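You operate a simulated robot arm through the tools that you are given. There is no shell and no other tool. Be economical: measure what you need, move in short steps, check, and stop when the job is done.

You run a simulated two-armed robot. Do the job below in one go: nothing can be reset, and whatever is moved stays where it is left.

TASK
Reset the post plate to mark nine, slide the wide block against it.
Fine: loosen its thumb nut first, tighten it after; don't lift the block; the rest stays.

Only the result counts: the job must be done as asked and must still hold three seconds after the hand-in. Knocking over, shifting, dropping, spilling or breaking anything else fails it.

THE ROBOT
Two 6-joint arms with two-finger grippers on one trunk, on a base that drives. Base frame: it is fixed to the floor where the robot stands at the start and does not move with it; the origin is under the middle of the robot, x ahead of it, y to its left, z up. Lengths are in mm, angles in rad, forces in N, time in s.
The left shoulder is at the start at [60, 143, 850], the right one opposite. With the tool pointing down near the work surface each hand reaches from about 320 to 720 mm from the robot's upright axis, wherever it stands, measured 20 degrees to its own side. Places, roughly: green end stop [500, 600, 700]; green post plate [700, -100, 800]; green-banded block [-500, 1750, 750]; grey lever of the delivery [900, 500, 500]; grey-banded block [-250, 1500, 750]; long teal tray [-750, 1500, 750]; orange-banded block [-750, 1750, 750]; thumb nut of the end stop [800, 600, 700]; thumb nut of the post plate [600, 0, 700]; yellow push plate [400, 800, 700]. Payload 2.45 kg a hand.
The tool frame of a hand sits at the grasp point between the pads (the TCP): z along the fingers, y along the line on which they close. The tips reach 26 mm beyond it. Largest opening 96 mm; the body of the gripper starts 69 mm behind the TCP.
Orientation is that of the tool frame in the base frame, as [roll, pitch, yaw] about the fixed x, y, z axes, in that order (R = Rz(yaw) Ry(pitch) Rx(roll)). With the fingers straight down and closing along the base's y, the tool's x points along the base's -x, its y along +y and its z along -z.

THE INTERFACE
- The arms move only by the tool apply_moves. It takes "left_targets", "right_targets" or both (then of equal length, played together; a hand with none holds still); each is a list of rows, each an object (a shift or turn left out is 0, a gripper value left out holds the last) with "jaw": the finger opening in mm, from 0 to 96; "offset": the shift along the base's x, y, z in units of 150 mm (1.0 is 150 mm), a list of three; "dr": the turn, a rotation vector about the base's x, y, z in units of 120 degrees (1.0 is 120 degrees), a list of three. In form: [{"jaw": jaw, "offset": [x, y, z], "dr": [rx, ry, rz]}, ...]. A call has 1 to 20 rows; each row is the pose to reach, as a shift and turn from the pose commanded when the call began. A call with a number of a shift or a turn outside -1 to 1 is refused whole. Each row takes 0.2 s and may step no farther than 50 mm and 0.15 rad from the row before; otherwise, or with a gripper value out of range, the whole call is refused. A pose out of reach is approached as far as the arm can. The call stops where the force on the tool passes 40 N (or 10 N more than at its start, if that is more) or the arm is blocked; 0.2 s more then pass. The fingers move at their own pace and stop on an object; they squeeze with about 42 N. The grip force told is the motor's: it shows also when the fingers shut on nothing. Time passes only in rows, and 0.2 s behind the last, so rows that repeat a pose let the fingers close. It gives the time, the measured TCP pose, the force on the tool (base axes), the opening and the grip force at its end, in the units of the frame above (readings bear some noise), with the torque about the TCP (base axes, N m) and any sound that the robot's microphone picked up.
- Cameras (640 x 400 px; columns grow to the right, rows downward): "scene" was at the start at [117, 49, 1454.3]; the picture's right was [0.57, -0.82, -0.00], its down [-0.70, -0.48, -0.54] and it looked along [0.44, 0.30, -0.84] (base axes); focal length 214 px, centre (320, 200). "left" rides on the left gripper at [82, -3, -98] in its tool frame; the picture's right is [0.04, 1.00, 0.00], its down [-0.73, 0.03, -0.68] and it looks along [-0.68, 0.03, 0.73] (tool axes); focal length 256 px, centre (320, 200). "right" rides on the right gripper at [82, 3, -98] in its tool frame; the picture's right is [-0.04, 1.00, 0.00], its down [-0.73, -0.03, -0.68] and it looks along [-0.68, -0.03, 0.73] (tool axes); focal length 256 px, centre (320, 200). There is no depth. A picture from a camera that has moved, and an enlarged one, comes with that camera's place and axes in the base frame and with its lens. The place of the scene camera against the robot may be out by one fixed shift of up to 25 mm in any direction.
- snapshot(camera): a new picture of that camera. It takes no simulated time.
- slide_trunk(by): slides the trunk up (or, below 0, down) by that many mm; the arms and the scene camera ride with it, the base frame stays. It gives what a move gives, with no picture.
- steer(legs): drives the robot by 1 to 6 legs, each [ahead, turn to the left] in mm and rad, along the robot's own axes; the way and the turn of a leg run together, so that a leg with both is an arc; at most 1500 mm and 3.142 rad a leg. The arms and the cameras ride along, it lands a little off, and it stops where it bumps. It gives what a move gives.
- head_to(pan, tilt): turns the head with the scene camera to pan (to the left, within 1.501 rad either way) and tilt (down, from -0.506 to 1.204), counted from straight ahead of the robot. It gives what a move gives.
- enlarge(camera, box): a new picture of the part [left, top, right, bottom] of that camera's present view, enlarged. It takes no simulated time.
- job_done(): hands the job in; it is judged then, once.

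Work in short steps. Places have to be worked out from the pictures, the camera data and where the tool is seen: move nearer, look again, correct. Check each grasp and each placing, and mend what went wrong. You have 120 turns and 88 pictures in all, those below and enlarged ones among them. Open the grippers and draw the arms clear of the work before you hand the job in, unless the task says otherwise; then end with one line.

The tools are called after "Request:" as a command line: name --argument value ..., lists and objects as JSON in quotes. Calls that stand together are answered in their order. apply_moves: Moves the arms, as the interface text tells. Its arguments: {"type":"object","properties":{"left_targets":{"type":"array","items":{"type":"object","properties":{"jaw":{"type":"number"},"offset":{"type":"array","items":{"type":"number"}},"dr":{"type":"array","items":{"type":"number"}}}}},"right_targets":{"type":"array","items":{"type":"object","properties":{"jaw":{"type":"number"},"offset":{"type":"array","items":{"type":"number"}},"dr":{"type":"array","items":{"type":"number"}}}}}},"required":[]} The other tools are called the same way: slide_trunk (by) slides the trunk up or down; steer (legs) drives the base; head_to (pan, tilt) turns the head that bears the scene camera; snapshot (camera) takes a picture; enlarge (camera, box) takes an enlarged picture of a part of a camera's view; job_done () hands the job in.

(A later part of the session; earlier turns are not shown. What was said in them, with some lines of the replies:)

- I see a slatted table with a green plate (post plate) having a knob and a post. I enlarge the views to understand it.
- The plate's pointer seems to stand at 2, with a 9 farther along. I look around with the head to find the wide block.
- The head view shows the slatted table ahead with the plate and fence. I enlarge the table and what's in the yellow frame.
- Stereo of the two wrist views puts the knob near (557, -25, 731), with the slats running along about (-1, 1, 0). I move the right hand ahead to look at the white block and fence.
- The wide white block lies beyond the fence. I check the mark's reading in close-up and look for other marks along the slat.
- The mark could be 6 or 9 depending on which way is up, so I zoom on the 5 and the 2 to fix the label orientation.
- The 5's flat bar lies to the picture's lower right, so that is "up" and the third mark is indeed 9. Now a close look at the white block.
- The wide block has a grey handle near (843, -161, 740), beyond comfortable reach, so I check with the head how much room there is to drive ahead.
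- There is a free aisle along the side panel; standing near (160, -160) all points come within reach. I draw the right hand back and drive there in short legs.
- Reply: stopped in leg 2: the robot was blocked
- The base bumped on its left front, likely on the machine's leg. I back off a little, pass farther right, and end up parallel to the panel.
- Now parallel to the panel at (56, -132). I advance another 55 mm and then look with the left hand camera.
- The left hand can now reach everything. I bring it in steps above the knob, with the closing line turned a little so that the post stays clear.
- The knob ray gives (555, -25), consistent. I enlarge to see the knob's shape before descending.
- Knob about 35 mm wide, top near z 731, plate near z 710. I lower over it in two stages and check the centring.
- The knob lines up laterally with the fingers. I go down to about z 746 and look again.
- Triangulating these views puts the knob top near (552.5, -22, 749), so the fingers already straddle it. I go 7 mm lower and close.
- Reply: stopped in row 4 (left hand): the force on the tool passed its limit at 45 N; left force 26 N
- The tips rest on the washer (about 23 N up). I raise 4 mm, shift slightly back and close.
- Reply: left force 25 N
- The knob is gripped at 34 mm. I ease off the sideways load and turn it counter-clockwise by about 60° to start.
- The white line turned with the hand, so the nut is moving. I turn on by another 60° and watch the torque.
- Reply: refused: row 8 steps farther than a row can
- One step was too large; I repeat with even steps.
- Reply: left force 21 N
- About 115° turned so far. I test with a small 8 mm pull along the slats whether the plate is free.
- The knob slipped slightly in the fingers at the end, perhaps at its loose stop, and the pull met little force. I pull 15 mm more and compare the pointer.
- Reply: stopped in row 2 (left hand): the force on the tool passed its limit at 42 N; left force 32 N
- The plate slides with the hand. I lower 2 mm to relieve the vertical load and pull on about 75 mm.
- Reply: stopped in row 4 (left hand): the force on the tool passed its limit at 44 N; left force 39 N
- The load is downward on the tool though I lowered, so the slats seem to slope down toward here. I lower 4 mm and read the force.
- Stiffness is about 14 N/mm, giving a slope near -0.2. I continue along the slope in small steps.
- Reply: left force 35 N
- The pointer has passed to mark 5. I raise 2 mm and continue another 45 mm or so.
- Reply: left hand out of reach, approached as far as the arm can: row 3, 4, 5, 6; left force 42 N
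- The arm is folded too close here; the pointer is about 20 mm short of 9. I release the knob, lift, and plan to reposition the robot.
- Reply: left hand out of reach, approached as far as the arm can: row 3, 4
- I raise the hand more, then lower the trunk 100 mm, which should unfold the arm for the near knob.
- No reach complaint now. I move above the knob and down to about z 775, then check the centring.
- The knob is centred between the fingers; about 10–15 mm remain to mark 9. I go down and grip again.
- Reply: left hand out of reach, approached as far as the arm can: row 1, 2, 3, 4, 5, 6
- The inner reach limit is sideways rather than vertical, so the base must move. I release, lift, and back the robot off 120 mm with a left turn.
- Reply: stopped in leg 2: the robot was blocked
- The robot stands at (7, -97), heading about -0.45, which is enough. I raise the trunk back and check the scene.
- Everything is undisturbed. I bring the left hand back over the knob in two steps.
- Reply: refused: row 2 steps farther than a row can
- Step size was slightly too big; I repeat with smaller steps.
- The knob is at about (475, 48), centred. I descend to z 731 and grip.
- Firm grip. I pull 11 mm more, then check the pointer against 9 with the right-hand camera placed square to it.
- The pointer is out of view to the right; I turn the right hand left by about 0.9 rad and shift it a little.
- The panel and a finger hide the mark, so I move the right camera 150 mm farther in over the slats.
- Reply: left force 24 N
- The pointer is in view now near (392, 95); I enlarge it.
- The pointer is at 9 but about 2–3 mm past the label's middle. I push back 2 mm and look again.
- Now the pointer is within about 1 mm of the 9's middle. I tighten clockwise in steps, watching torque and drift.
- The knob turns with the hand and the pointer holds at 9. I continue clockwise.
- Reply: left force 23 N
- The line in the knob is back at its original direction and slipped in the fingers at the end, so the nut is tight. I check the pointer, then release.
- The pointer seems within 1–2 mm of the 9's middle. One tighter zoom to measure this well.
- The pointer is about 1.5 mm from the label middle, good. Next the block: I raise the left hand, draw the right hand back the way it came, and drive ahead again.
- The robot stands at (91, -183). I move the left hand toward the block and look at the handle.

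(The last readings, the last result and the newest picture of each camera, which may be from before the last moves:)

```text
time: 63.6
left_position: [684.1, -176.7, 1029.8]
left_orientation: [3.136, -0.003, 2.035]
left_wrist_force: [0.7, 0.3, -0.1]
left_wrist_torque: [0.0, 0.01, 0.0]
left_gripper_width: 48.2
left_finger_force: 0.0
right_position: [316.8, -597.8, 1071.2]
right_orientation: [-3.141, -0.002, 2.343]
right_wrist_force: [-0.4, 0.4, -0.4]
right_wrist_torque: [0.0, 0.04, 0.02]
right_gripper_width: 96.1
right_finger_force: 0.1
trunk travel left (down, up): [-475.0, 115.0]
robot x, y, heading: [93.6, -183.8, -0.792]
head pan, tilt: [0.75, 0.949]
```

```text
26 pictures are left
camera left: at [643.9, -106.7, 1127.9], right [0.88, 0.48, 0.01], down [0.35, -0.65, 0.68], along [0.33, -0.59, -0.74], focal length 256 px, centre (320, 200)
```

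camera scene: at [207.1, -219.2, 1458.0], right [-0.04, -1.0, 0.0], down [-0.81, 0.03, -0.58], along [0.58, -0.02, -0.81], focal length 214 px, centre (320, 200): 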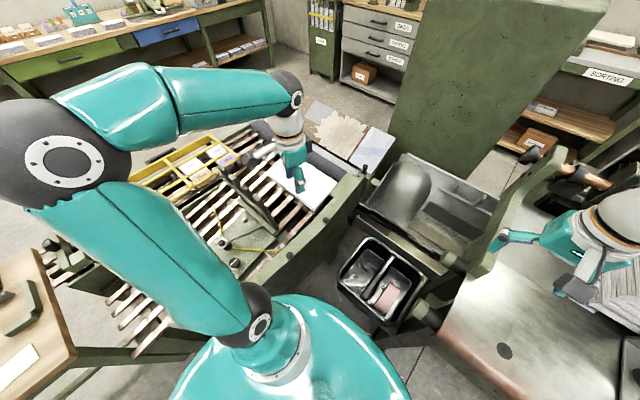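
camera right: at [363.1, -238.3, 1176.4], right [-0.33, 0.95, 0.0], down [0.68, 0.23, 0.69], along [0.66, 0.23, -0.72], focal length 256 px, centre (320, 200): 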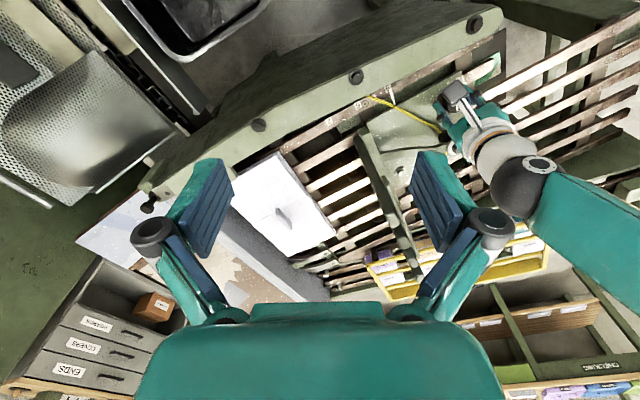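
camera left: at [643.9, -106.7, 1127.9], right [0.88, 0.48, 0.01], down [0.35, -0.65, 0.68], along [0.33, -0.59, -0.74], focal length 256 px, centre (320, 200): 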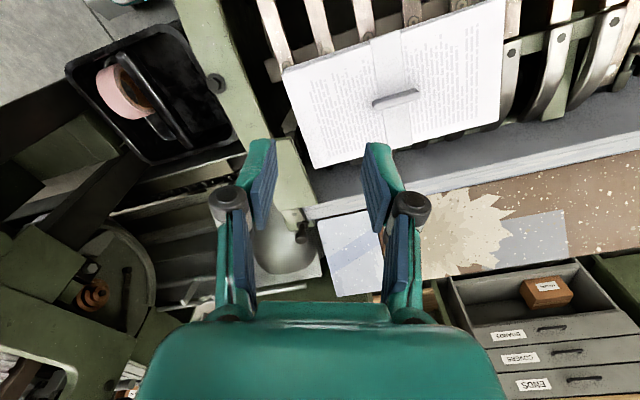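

The handle is a thin bar along the block's length at about (803, -173, 779), at the block's centre. I go above it, turning the hand so the fingers straddle the bar along the slide direction.

Request:
apply_moves --left_targets '[{"offset": [0.1, 0, -0.1], "dr": [0, 0, -0.066]}, {"offset": [0.2, 0, -0.2], "dr": [0, 0, -0.132]}, {"offset": [0.3, 0, -0.3], "dr": [0, 0, -0.198]}, {"offset": [0.4, 0, -0.4], "dr": [0, 0, -0.264]}, {"offset": [0.5, 0, -0.5], "dr": [0, 0, -0.33]}, {"offset": [0.6, 0.01, -0.6], "dr": [0, 0, -0.396]}, {"offset": [0.7, 0.02, -0.7], "dr": [0, 0, -0.462]}, {"offset": [0.78, 0.02, -0.8], "dr": [0, 0, -0.528]}, {"offset": [0.79, 0.02, -0.9], "dr": [0, 0, -0.597]}]'

Request:
snapshot --camera "left"

```text
time: 65.6
left_position: [801.0, -174.8, 894.8]
left_orientation: [3.135, -0.001, 0.779]
left_wrist_force: [0.5, 0.1, 0.0]
left_wrist_torque: [0.01, -0.02, -0.01]
left_gripper_width: 48.1
left_finger_force: 0.1
right_position: [319.0, -597.9, 1071.2]
right_orientation: [-3.141, 0.0, 2.344]
right_wrist_force: [0.1, 1.2, -0.5]
right_wrist_torque: [0.04, 0.01, 0.02]
right_gripper_width: 96.3
right_finger_force: 0.0
trunk travel left (down, up): [-475.0, 115.0]
robot x, y, heading: [87.7, -181.4, -0.793]
head pan, tilt: [0.75, 0.949]
```

```text
25 pictures are left
camera left: at [856.1, -115.0, 992.6], right [0.73, -0.68, 0.01], down [-0.5, -0.53, 0.68], along [-0.46, -0.5, -0.73], focal length 256 px, centre (320, 200)
```

left: 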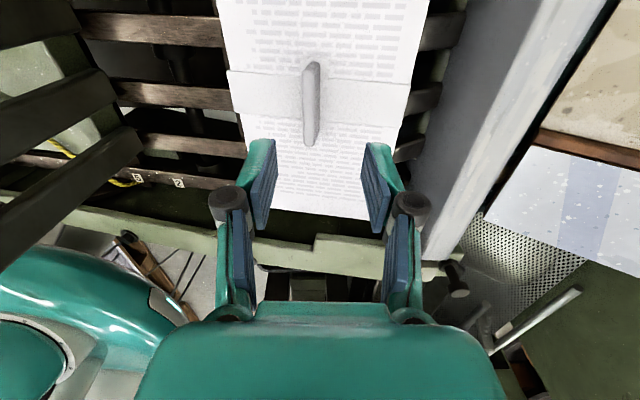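

The bar's centre comes out near (796, -172). I shift to it and lower to z ≈ 820 with the jaw at 48, then look.

Request:
apply_moves --left_targets '[{"offset": [-0.033, 0.02, -0.25]}, {"offset": [-0.033, 0.02, -0.5]}]'

Request:
snapshot --camera "left"

```text
time: 66.2
left_position: [795.8, -170.6, 820.0]
left_orientation: [3.134, -0.002, 0.781]
left_wrist_force: [0.3, -0.1, 0.5]
left_wrist_torque: [0.0, 0.0, -0.01]
left_gripper_width: 48.1
left_finger_force: 0.0
right_position: [318.3, -598.0, 1071.6]
right_orientation: [3.14, 0.001, 2.345]
right_wrist_force: [-0.4, 0.2, 0.1]
right_wrist_torque: [0.0, -0.01, -0.01]
right_gripper_width: 96.2
right_finger_force: 0.0
trunk travel left (down, up): [-475.0, 115.0]
robot x, y, heading: [94.2, -178.4, -0.789]
head pan, tilt: [0.75, 0.949]
```

```text
24 pictures are left
camera left: at [851.3, -110.5, 917.5], right [0.73, -0.68, 0.01], down [-0.5, -0.54, 0.68], along [-0.46, -0.5, -0.73], focal length 256 px, centre (320, 200)
```

left: 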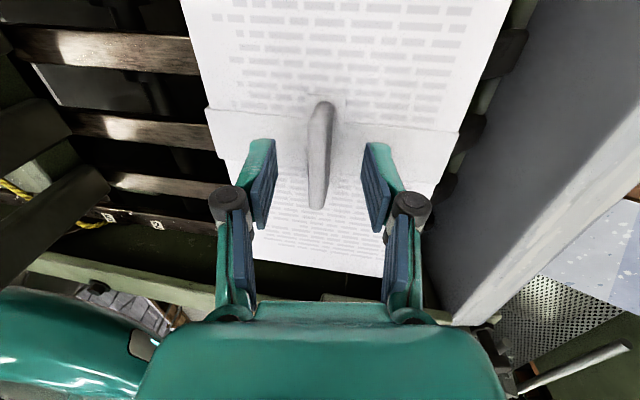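

The fingers straddle the bar evenly. I lower in small steps to about z 803, watching the force.

Request:
apply_moves --left_targets '[{"offset": [0, 0, -0.04]}, {"offset": [0, 0, -0.08]}, {"offset": [0, 0, -0.113]}]'

Request:
snapshot --camera "left"

```text
time: 67.0
left_position: [796.1, -170.0, 805.4]
left_orientation: [3.128, -0.006, 0.783]
left_wrist_force: [1.3, -3.9, 16.9]
left_wrist_torque: [-0.48, -0.38, -0.06]
left_gripper_width: 56.1
left_finger_force: 5.2
right_position: [317.1, -597.8, 1072.3]
right_orientation: [3.14, 0.001, 2.343]
right_wrist_force: [-0.1, -0.2, 1.1]
right_wrist_torque: [0.0, 0.0, -0.01]
right_gripper_width: 95.9
right_finger_force: 0.1
trunk travel left (down, up): [-475.0, 115.0]
robot x, y, heading: [91.4, -175.9, -0.788]
head pan, tilt: [0.75, 0.949]
```

```text
23 pictures are left
camera left: at [850.6, -111.1, 904.0], right [0.73, -0.68, 0.01], down [-0.51, -0.53, 0.68], along [-0.45, -0.5, -0.74], focal length 256 px, centre (320, 200)
```

left: 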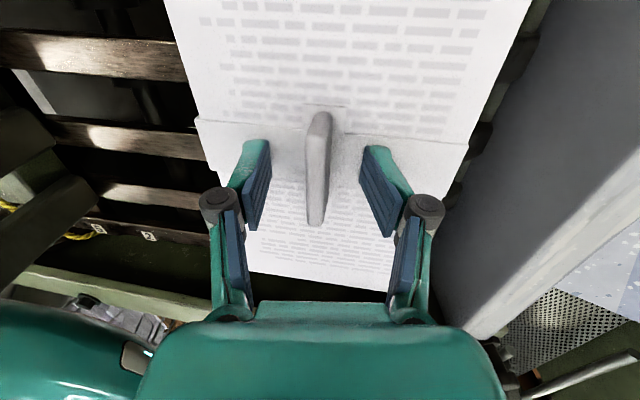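

The tips touched the block's top at about z 779. I raise 3 mm, narrow the jaw loosely around the bar (no grip, so no lifting) and push along the slats, following the slope.

Request:
apply_moves --left_targets '[{"offset": [0, 0, 0.035]}, {"jaw": 28, "offset": [0, 0, 0.035]}, {"jaw": 28, "offset": [0, 0, 0.03]}, {"offset": [-0.04, 0.04, 0.022]}, {"offset": [-0.08, 0.08, 0.014]}, {"offset": [-0.12, 0.12, 0.005]}, {"offset": [-0.16, 0.16, -0.004]}, {"offset": [-0.2, 0.2, -0.012]}]'

Request:
snapshot --camera "left"

```text
time: 68.8
left_position: [764.1, -141.1, 800.6]
left_orientation: [3.138, -0.002, 0.784]
left_wrist_force: [0.7, -1.5, 9.6]
left_wrist_torque: [-0.25, -0.2, -0.05]
left_gripper_width: 30.0
left_finger_force: 1.3
right_position: [316.3, -598.1, 1073.2]
right_orientation: [3.14, 0.0, 2.344]
right_wrist_force: [1.1, -0.9, -0.3]
right_wrist_torque: [0.0, -0.04, 0.01]
right_gripper_width: 96.1
right_finger_force: 0.0
trunk travel left (down, up): [-475.0, 115.0]
robot x, y, heading: [90.6, -180.7, -0.792]
head pan, tilt: [0.75, 0.949]
```

```text
22 pictures are left
camera left: at [819.5, -80.7, 899.0], right [0.73, -0.68, 0.01], down [-0.5, -0.54, 0.68], along [-0.46, -0.5, -0.73], focal length 256 px, centre (320, 200)
```

left: 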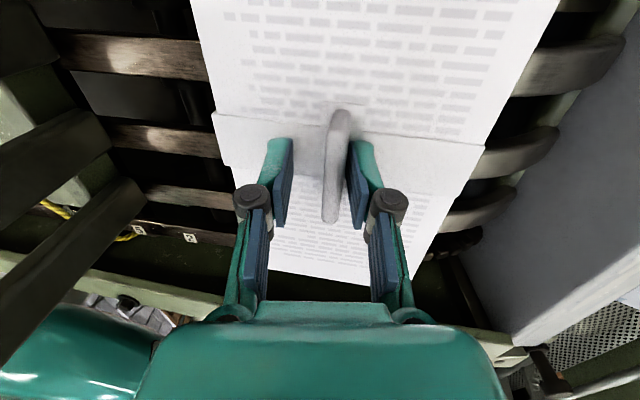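

The block slides along with slight contact. I raise 1.5 mm and continue.

Request:
apply_moves --left_targets '[{"offset": [0, 0, 0.012]}, {"offset": [-0.04, 0.04, 0.005]}, {"offset": [-0.08, 0.08, -0.002]}, {"offset": [-0.12, 0.12, -0.009]}, {"offset": [-0.16, 0.16, -0.017]}, {"offset": [-0.2, 0.2, -0.024]}, {"offset": [-0.24, 0.24, -0.031]}]'

Request:
snapshot --camera "left"

```text
time: 70.4
left_position: [729.5, -102.5, 796.1]
left_orientation: [3.134, -0.002, 0.781]
left_wrist_force: [0.4, -1.0, 1.3]
left_wrist_torque: [-0.03, -0.04, -0.01]
left_gripper_width: 28.7
left_finger_force: 1.3
right_position: [317.8, -596.7, 1072.1]
right_orientation: [-3.141, 0.001, 2.344]
right_wrist_force: [0.3, 0.6, -0.5]
right_wrist_torque: [0.0, 0.03, -0.02]
right_gripper_width: 96.0
right_finger_force: 0.0
trunk travel left (down, up): [-475.0, 115.0]
robot x, y, heading: [91.2, -180.5, -0.792]
head pan, tilt: [0.75, 0.949]
```

```text
21 pictures are left
camera left: at [783.8, -43.6, 894.3], right [0.73, -0.68, 0.01], down [-0.5, -0.54, 0.68], along [-0.46, -0.5, -0.73], focal length 256 px, centre (320, 200)
```

left: 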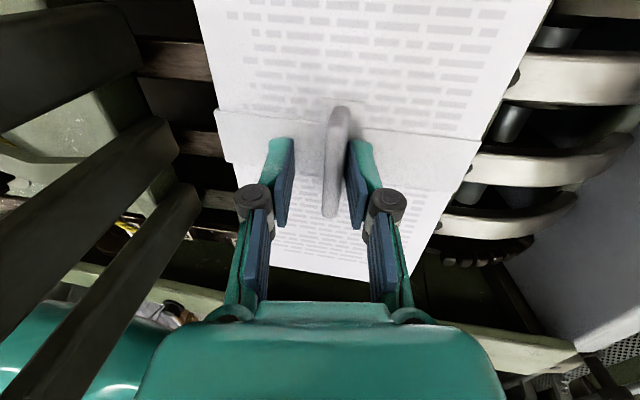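

The fence posts are coming near on the left. I slide another 25 mm and look with the scene camera for clearance.

Request:
apply_moves --left_targets '[{"offset": [-0.04, 0.04, -0.007]}, {"offset": [-0.08, 0.08, -0.014]}, {"offset": [-0.12, 0.12, -0.021]}]'

Request:
snapshot --camera "left"

Request:
enlarge --camera "scene" --box '[200, 80, 400, 280]'

```text
time: 71.2
left_position: [710.3, -86.3, 793.0]
left_orientation: [3.135, 0.0, 0.783]
left_wrist_force: [0.4, -0.9, 0.2]
left_wrist_torque: [-0.02, 0.0, -0.02]
left_gripper_width: 28.4
left_finger_force: 0.3
right_position: [317.9, -598.0, 1072.0]
right_orientation: [3.141, 0.0, 2.345]
right_wrist_force: [1.0, -0.1, -0.6]
right_wrist_torque: [-0.01, -0.01, -0.01]
right_gripper_width: 96.1
right_finger_force: 0.1
trunk travel left (down, up): [-475.0, 115.0]
robot x, y, heading: [93.2, -178.6, -0.79]
head pan, tilt: [0.75, 0.949]
```

```text
20 pictures are left
camera left: at [766.2, -25.9, 890.6], right [0.73, -0.68, 0.01], down [-0.5, -0.54, 0.68], along [-0.46, -0.5, -0.73], focal length 256 px, centre (320, 200)
```

left: 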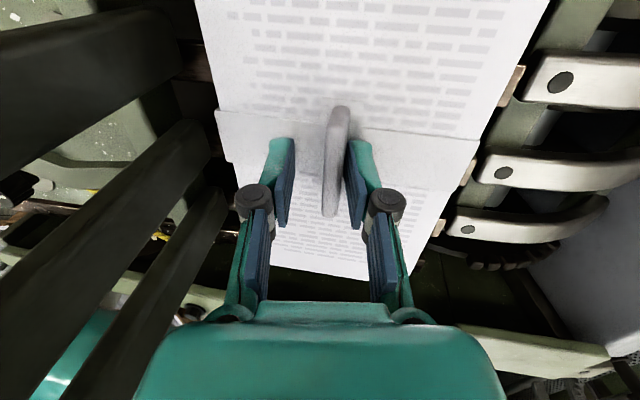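

```text
2.00 times, centred on (300, 180) of scene
camera zoom: at [205.0, -217.1, 1458.3], right [-0.04, -1.0, 0.0], down [-0.81, 0.03, -0.58], along [0.58, -0.02, -0.81], focal length 429 px, centre (360, 240)
```

zoom: 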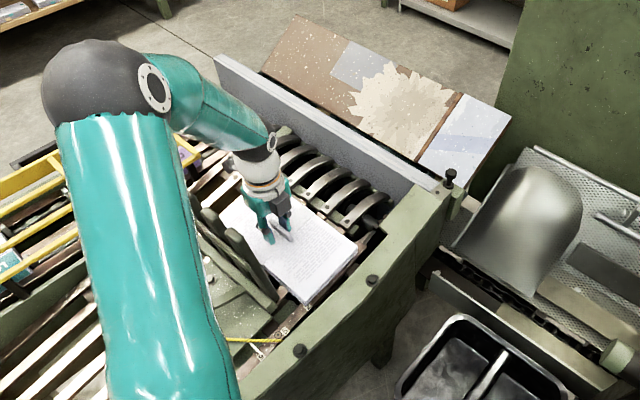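

The gripper clears the posts so far. I go on in small calls, watching for the contact force.

Request:
apply_moves --left_targets '[{"offset": [-0.02, 0.02, -0.003]}, {"offset": [-0.04, 0.04, -0.007]}]'

Request:
enlarge --camera "left" --box '[0, 0, 400, 330]'

```text
time: 71.8
left_position: [705.7, -80.1, 792.0]
left_orientation: [3.135, -0.002, 0.782]
left_wrist_force: [0.3, 0.4, 0.2]
left_wrist_torque: [0.05, 0.05, 0.0]
left_gripper_width: 29.1
left_finger_force: 0.4
right_position: [316.8, -598.6, 1072.3]
right_orientation: [3.14, 0.001, 2.344]
right_wrist_force: [0.3, -0.3, 0.2]
right_wrist_torque: [-0.03, 0.0, 0.01]
right_gripper_width: 96.1
right_finger_force: 0.2
trunk travel left (down, up): [-475.0, 115.0]
robot x, y, heading: [90.9, -183.7, -0.79]
head pan, tilt: [0.75, 0.949]
```

```text
1.21 times, centred on (200, 165) of left
camera zoom: at [760.3, -20.5, 890.1], right [0.73, -0.68, 0.01], down [-0.5, -0.54, 0.68], along [-0.46, -0.5, -0.74], focal length 310 px, centre (466, 242)
```

zoom: 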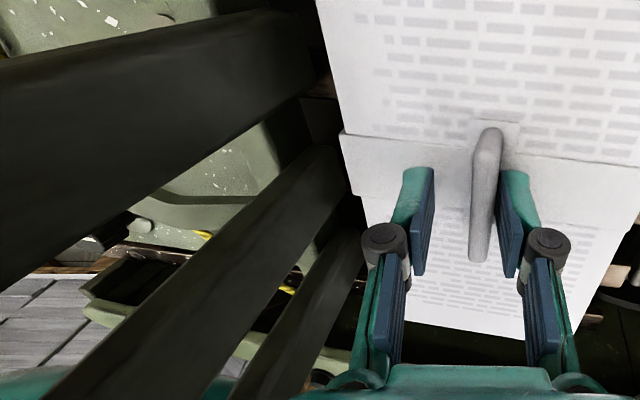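

Posts are nearing the block's edge. I push another 8 mm.

Request:
apply_moves --left_targets '[{"offset": [-0.02, 0.02, -0.003]}, {"offset": [-0.04, 0.04, -0.007]}]'

Request:
apply_moves --left_targets '[{"offset": [-0.02, 0.02, -0.003]}]'

Request:
enlarge --camera "left" --box '[0, 0, 400, 330]'

```text
time: 72.4
left_position: [699.9, -73.0, 791.6]
left_orientation: [3.136, -0.001, 0.781]
left_wrist_force: [1.0, -1.0, 0.8]
left_wrist_torque: [-0.02, -0.03, -0.04]
left_gripper_width: 29.4
left_finger_force: 0.9
right_position: [317.4, -598.6, 1072.5]
right_orientation: [3.141, 0.0, 2.343]
right_wrist_force: [0.0, -0.6, 0.1]
right_wrist_torque: [0.02, 0.0, 0.02]
right_gripper_width: 96.1
right_finger_force: 0.1
trunk travel left (down, up): [-475.0, 115.0]
robot x, y, heading: [89.4, -180.1, -0.79]
head pan, tilt: [0.75, 0.949]
```

```text
time: 72.8
left_position: [696.8, -70.5, 791.5]
left_orientation: [3.133, -0.001, 0.783]
left_wrist_force: [3.1, -1.2, 1.0]
left_wrist_torque: [-0.1, -0.05, 0.02]
left_gripper_width: 30.0
left_finger_force: 1.4
right_position: [318.0, -598.6, 1071.8]
right_orientation: [3.141, -0.002, 2.346]
right_wrist_force: [0.0, -0.4, -0.8]
right_wrist_torque: [-0.03, 0.03, 0.0]
right_gripper_width: 96.0
right_finger_force: 0.0
trunk travel left (down, up): [-475.0, 115.0]
robot x, y, heading: [90.4, -181.9, -0.79]
head pan, tilt: [0.75, 0.949]
```

```text
1.21 times, centred on (200, 165) of left
camera zoom: at [752.1, -11.1, 888.6], right [0.73, -0.68, 0.01], down [-0.5, -0.54, 0.68], along [-0.46, -0.5, -0.74], focal length 310 px, centre (466, 242)
```

zoom: 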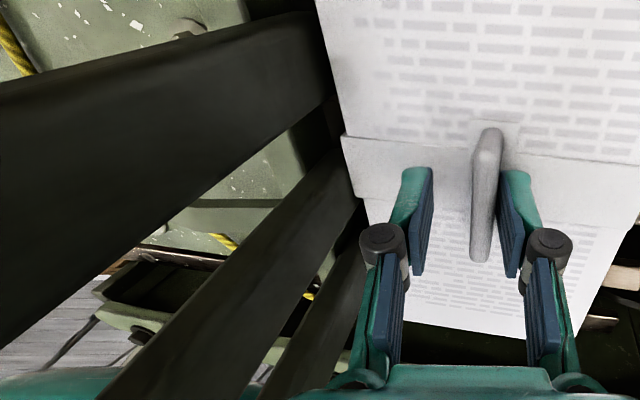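

Very close now; push 3 mm at a time.

Request:
apply_moves --left_targets '[{"offset": [-0.014, 0.014, -0.002]}]'

Request:
apply_moves --left_targets '[{"offset": [-0.014, 0.014, -0.002]}]'

Request:
snapshot --camera "left"

```text
time: 73.2
left_position: [695.3, -69.5, 790.4]
left_orientation: [3.132, -0.003, 0.783]
left_wrist_force: [4.6, -4.8, 4.8]
left_wrist_torque: [-0.19, -0.17, 0.1]
left_gripper_width: 32.8
left_finger_force: 3.8
right_position: [318.8, -598.9, 1071.0]
right_orientation: [3.141, 0.0, 2.344]
right_wrist_force: [-0.1, -0.4, 0.4]
right_wrist_torque: [0.01, 0.02, 0.04]
right_gripper_width: 96.1
right_finger_force: 0.1
trunk travel left (down, up): [-475.0, 115.0]
robot x, y, heading: [89.4, -179.1, -0.789]
head pan, tilt: [0.75, 0.949]
```

```text
time: 73.6
left_position: [695.2, -67.7, 789.1]
left_orientation: [3.132, -0.005, 0.785]
left_wrist_force: [10.7, -8.2, 7.3]
left_wrist_torque: [-0.33, -0.33, 0.2]
left_gripper_width: 37.2
left_finger_force: 6.7
right_position: [318.1, -597.7, 1071.3]
right_orientation: [3.14, -0.001, 2.345]
right_wrist_force: [0.4, -0.4, -0.6]
right_wrist_torque: [0.03, 0.02, 0.0]
right_gripper_width: 96.0
right_finger_force: 0.1
trunk travel left (down, up): [-475.0, 115.0]
robot x, y, heading: [92.0, -178.0, -0.792]
head pan, tilt: [0.75, 0.949]
```

```text
16 pictures are left
camera left: at [748.9, -8.1, 888.1], right [0.73, -0.68, 0.01], down [-0.51, -0.54, 0.68], along [-0.45, -0.5, -0.74], focal length 256 px, centre (320, 200)
```

left: 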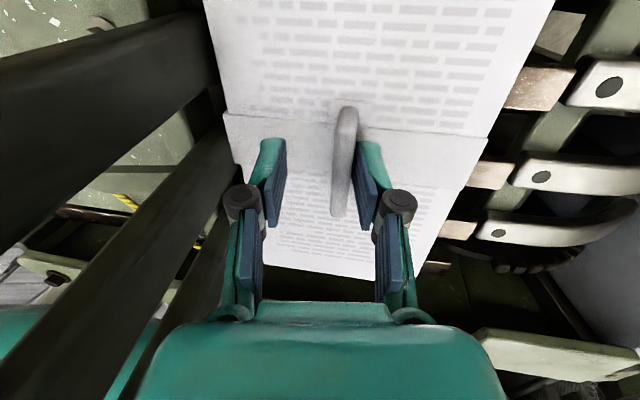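

About 13 N has built up against the push with the block stopped: it is against the plate. I ease back, open slightly, and lift the hand straight up clear of the bar.

Request:
apply_moves --left_targets '[{"jaw": 37, "offset": [-0.006, 0.006, 0.003]}, {"jaw": 37, "offset": [0.02, -0.02, 0.012]}, {"jaw": 37, "offset": [0.045, -0.045, 0.02]}]'

Request:
snapshot --camera "left"

```text
time: 74.4
left_position: [698.1, -73.7, 791.7]
left_orientation: [3.139, 0.002, 0.781]
left_wrist_force: [0.7, 1.0, -0.6]
left_wrist_torque: [0.0, 0.01, -0.03]
left_gripper_width: 36.9
left_finger_force: 0.0
right_position: [317.3, -597.3, 1070.7]
right_orientation: [-3.141, 0.0, 2.343]
right_wrist_force: [-0.3, 0.8, 1.2]
right_wrist_torque: [0.01, 0.01, 0.0]
right_gripper_width: 96.0
right_finger_force: 0.0
trunk travel left (down, up): [-475.0, 115.0]
robot x, y, heading: [90.3, -179.6, -0.795]
head pan, tilt: [0.75, 0.949]
```

```text
15 pictures are left
camera left: at [753.3, -14.1, 889.6], right [0.73, -0.68, 0.0], down [-0.5, -0.54, 0.68], along [-0.46, -0.5, -0.73], focal length 256 px, centre (320, 200)
```

left: 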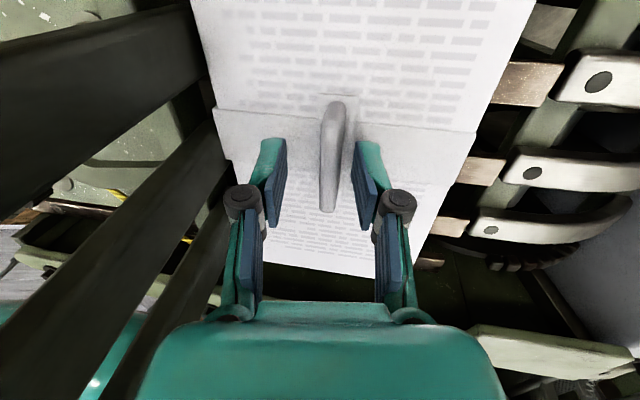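

Both fingers are free of the bar. I lift straight up.

Request:
apply_moves --left_targets '[{"offset": [0, 0, 0.1]}, {"offset": [0, 0, 0.3]}, {"offset": [0.03, -0.03, 0.6]}, {"offset": [0.06, -0.06, 0.9]}]'

Request:
apply_moves --left_targets '[{"offset": [0.05, -0.05, 0.3]}, {"offset": [0.1, -0.1, 0.6]}, {"offset": [0.1, -0.1, 0.9]}]'

Request:
snapshot --camera "left"

Request:
snapshot --camera "scene"

```text
time: 75.4
left_position: [706.1, -81.7, 928.2]
left_orientation: [3.135, 0.0, 0.784]
left_wrist_force: [0.2, -0.5, 0.3]
left_wrist_torque: [-0.04, 0.01, 0.0]
left_gripper_width: 36.8
left_finger_force: 0.1
right_position: [317.3, -597.9, 1072.8]
right_orientation: [3.141, -0.002, 2.343]
right_wrist_force: [-1.2, 1.9, -0.1]
right_wrist_torque: [-0.01, -0.02, 0.01]
right_gripper_width: 95.8
right_finger_force: 0.0
trunk travel left (down, up): [-475.0, 115.0]
robot x, y, heading: [92.3, -179.8, -0.789]
head pan, tilt: [0.75, 0.949]
```

```text
time: 76.2
left_position: [722.6, -96.6, 1063.2]
left_orientation: [3.133, -0.001, 0.783]
left_wrist_force: [-0.8, 0.5, 0.2]
left_wrist_torque: [0.01, 0.01, 0.0]
left_gripper_width: 37.1
left_finger_force: 0.1
right_position: [317.2, -596.8, 1072.7]
right_orientation: [3.141, 0.001, 2.344]
right_wrist_force: [-0.1, 0.2, 0.1]
right_wrist_torque: [-0.03, -0.03, -0.02]
right_gripper_width: 95.9
right_finger_force: 0.1
trunk travel left (down, up): [-475.0, 115.0]
robot x, y, heading: [92.6, -178.3, -0.794]
head pan, tilt: [0.75, 0.949]
```

```text
14 pictures are left
camera left: at [777.4, -37.0, 1161.0], right [0.73, -0.68, 0.01], down [-0.5, -0.54, 0.68], along [-0.46, -0.5, -0.73], focal length 256 px, centre (320, 200)
```

left: 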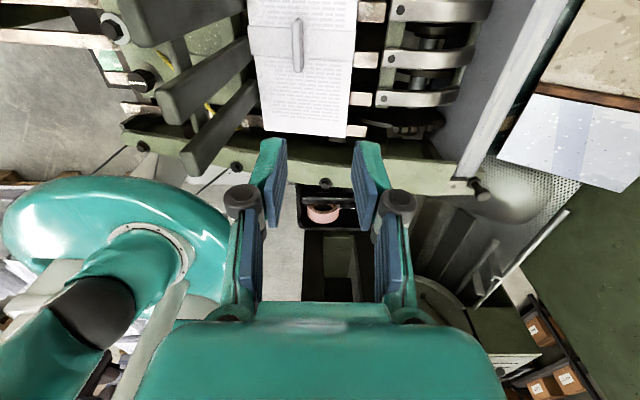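

```text
13 pictures are left
camera scene: at [204.3, -216.9, 1458.4], right [-0.04, -1.0, 0.0], down [-0.81, 0.03, -0.58], along [0.58, -0.02, -0.81], focal length 214 px, centre (320, 200)
```

scene: 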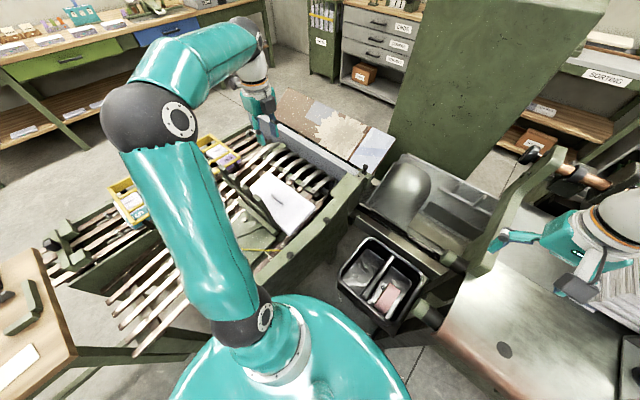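

Hand is clear. I check the contact and the pointer in enlarged views.

Request:
enlarge --camera "left" --box '[100, 0, 380, 180]'

Request:
enlarge --camera "scene" --box '[220, 160, 330, 270]'

```text
2.22 times, centred on (240, 90) of left
camera zoom: at [777.4, -37.0, 1161.0], right [0.73, -0.68, 0.01], down [-0.5, -0.54, 0.68], along [-0.46, -0.5, -0.73], focal length 569 px, centre (498, 444)
```

zoom: 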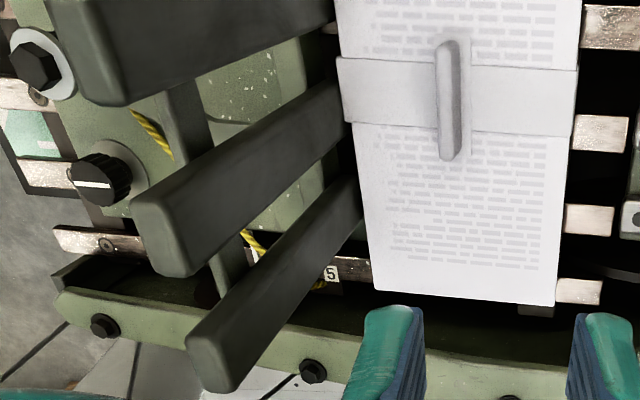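

```text
3.64 times, centred on (275, 215) of scene
camera zoom: at [204.3, -216.9, 1458.4], right [-0.04, -1.0, 0.0], down [-0.81, 0.03, -0.58], along [0.58, -0.02, -0.81], focal length 780 px, centre (484, 146)
```

zoom: 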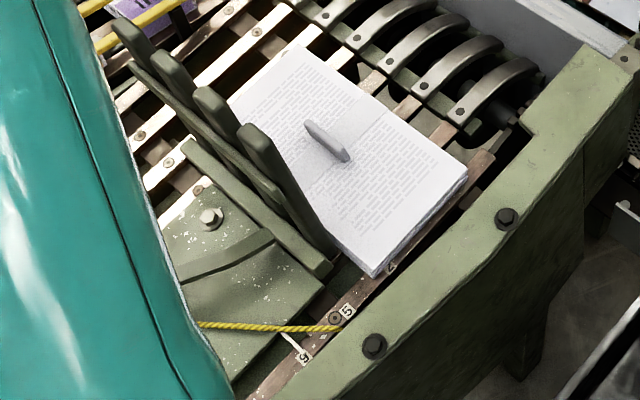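

It appears in contact; one tighter zoom along the edge to check it's flush, and one on the pointer.

Request:
enlarge --camera "left" --box '[220, 30, 300, 130]'

Request:
enlarge --camera "scene" --box '[290, 215, 330, 265]'

```text
4.00 times, centred on (260, 80) of left
camera zoom: at [777.4, -37.0, 1161.0], right [0.73, -0.68, 0.01], down [-0.5, -0.54, 0.68], along [-0.46, -0.5, -0.73], focal length 1024 px, centre (560, 680)
```

zoom: 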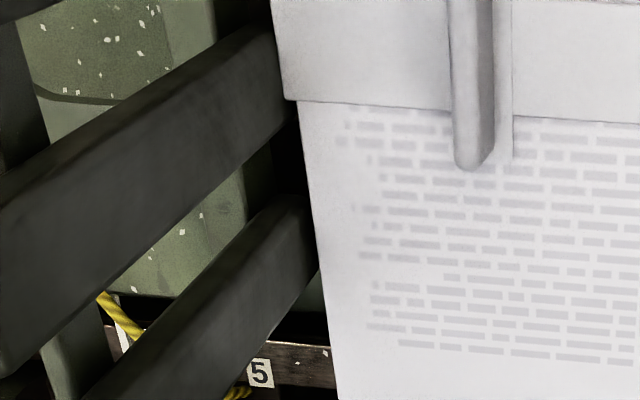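

```text
8.00 times, centred on (310, 240) of scene
camera zoom: at [204.3, -216.9, 1458.4], right [-0.04, -1.0, 0.0], down [-0.81, 0.03, -0.58], along [0.58, -0.02, -0.81], focal length 1716 px, centre (400, -120)
```

zoom: 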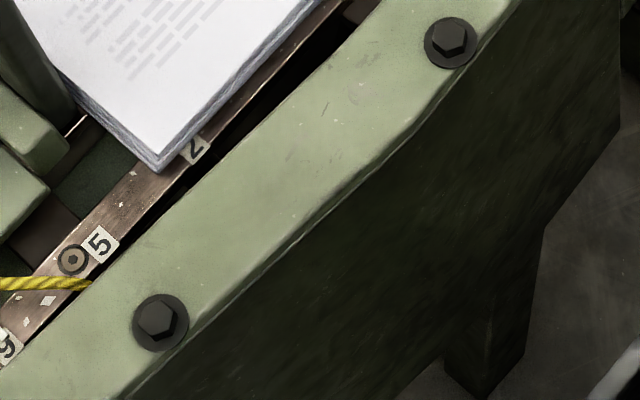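

The block sits flush against the posts and the pointer stands at 9. I open the gripper and draw the left arm up and away before handing in.

Request:
apply_moves --left_targets '[{"jaw": 96, "offset": [-0.2, -0.2, 0.1]}, {"offset": [-0.4, -0.4, 0.2]}, {"offset": [-0.6, -0.6, 0.3]}, {"offset": [-0.8, -0.8, 0.3]}]'

Request:
snapshot --camera "scene"

Request:
enlarge --camera "scene" --box '[235, 215, 315, 265]'

```text
time: 77.2
left_position: [601.1, -217.2, 1108.2]
left_orientation: [3.136, -0.002, 0.783]
left_wrist_force: [-0.1, -1.0, 0.0]
left_wrist_torque: [0.02, 0.0, -0.02]
left_gripper_width: 96.1
left_finger_force: 0.1
right_position: [317.0, -599.1, 1071.3]
right_orientation: [3.141, 0.0, 2.345]
right_wrist_force: [-0.1, 0.2, -0.4]
right_wrist_torque: [0.02, -0.01, 0.0]
right_gripper_width: 95.9
right_finger_force: 0.1
trunk travel left (down, up): [-475.0, 115.0]
robot x, y, heading: [89.4, -185.2, -0.791]
head pan, tilt: [0.75, 0.949]
```

```text
8 pictures are left
camera scene: at [204.9, -217.8, 1458.3], right [-0.04, -1.0, 0.0], down [-0.81, 0.03, -0.58], along [0.58, -0.02, -0.81], focal length 214 px, centre (320, 200)
```

scene: 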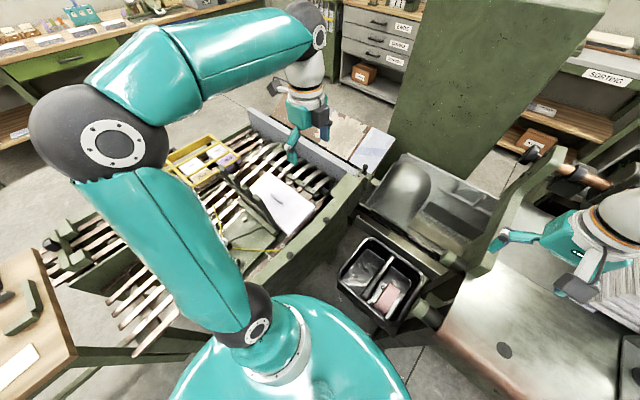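

```text
8.00 times, centred on (275, 240) of scene
camera zoom: at [204.9, -217.8, 1458.3], right [-0.04, -1.0, 0.0], down [-0.81, 0.03, -0.58], along [0.58, -0.02, -0.81], focal length 1716 px, centre (680, -120)
```

zoom: 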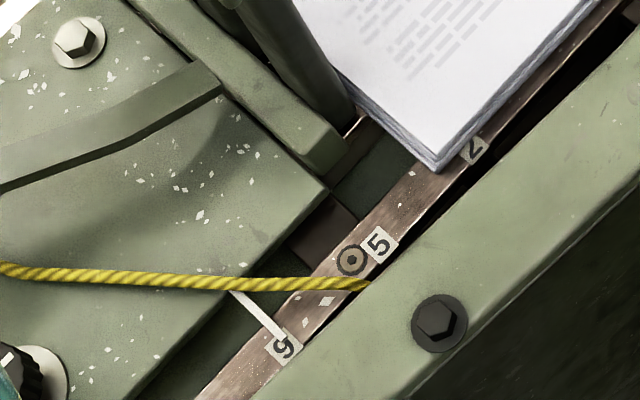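

The pointer is on 9, the nut is tight, the block is against the posts and nothing else has moved. I hand in.

Request:
job_done

```text
The job is handed in.
```

The post plate is reset to mark nine, with its pointer about 1.5 mm from the middle of the label, and its thumb nut is tightened again. The wide block was slid along the slats, without being gripped or lifted, until it sat against the plate. The pictures show nothing else moved; while I was positioning, the robot's base was blocked twice, once apparently by the machine's leg.
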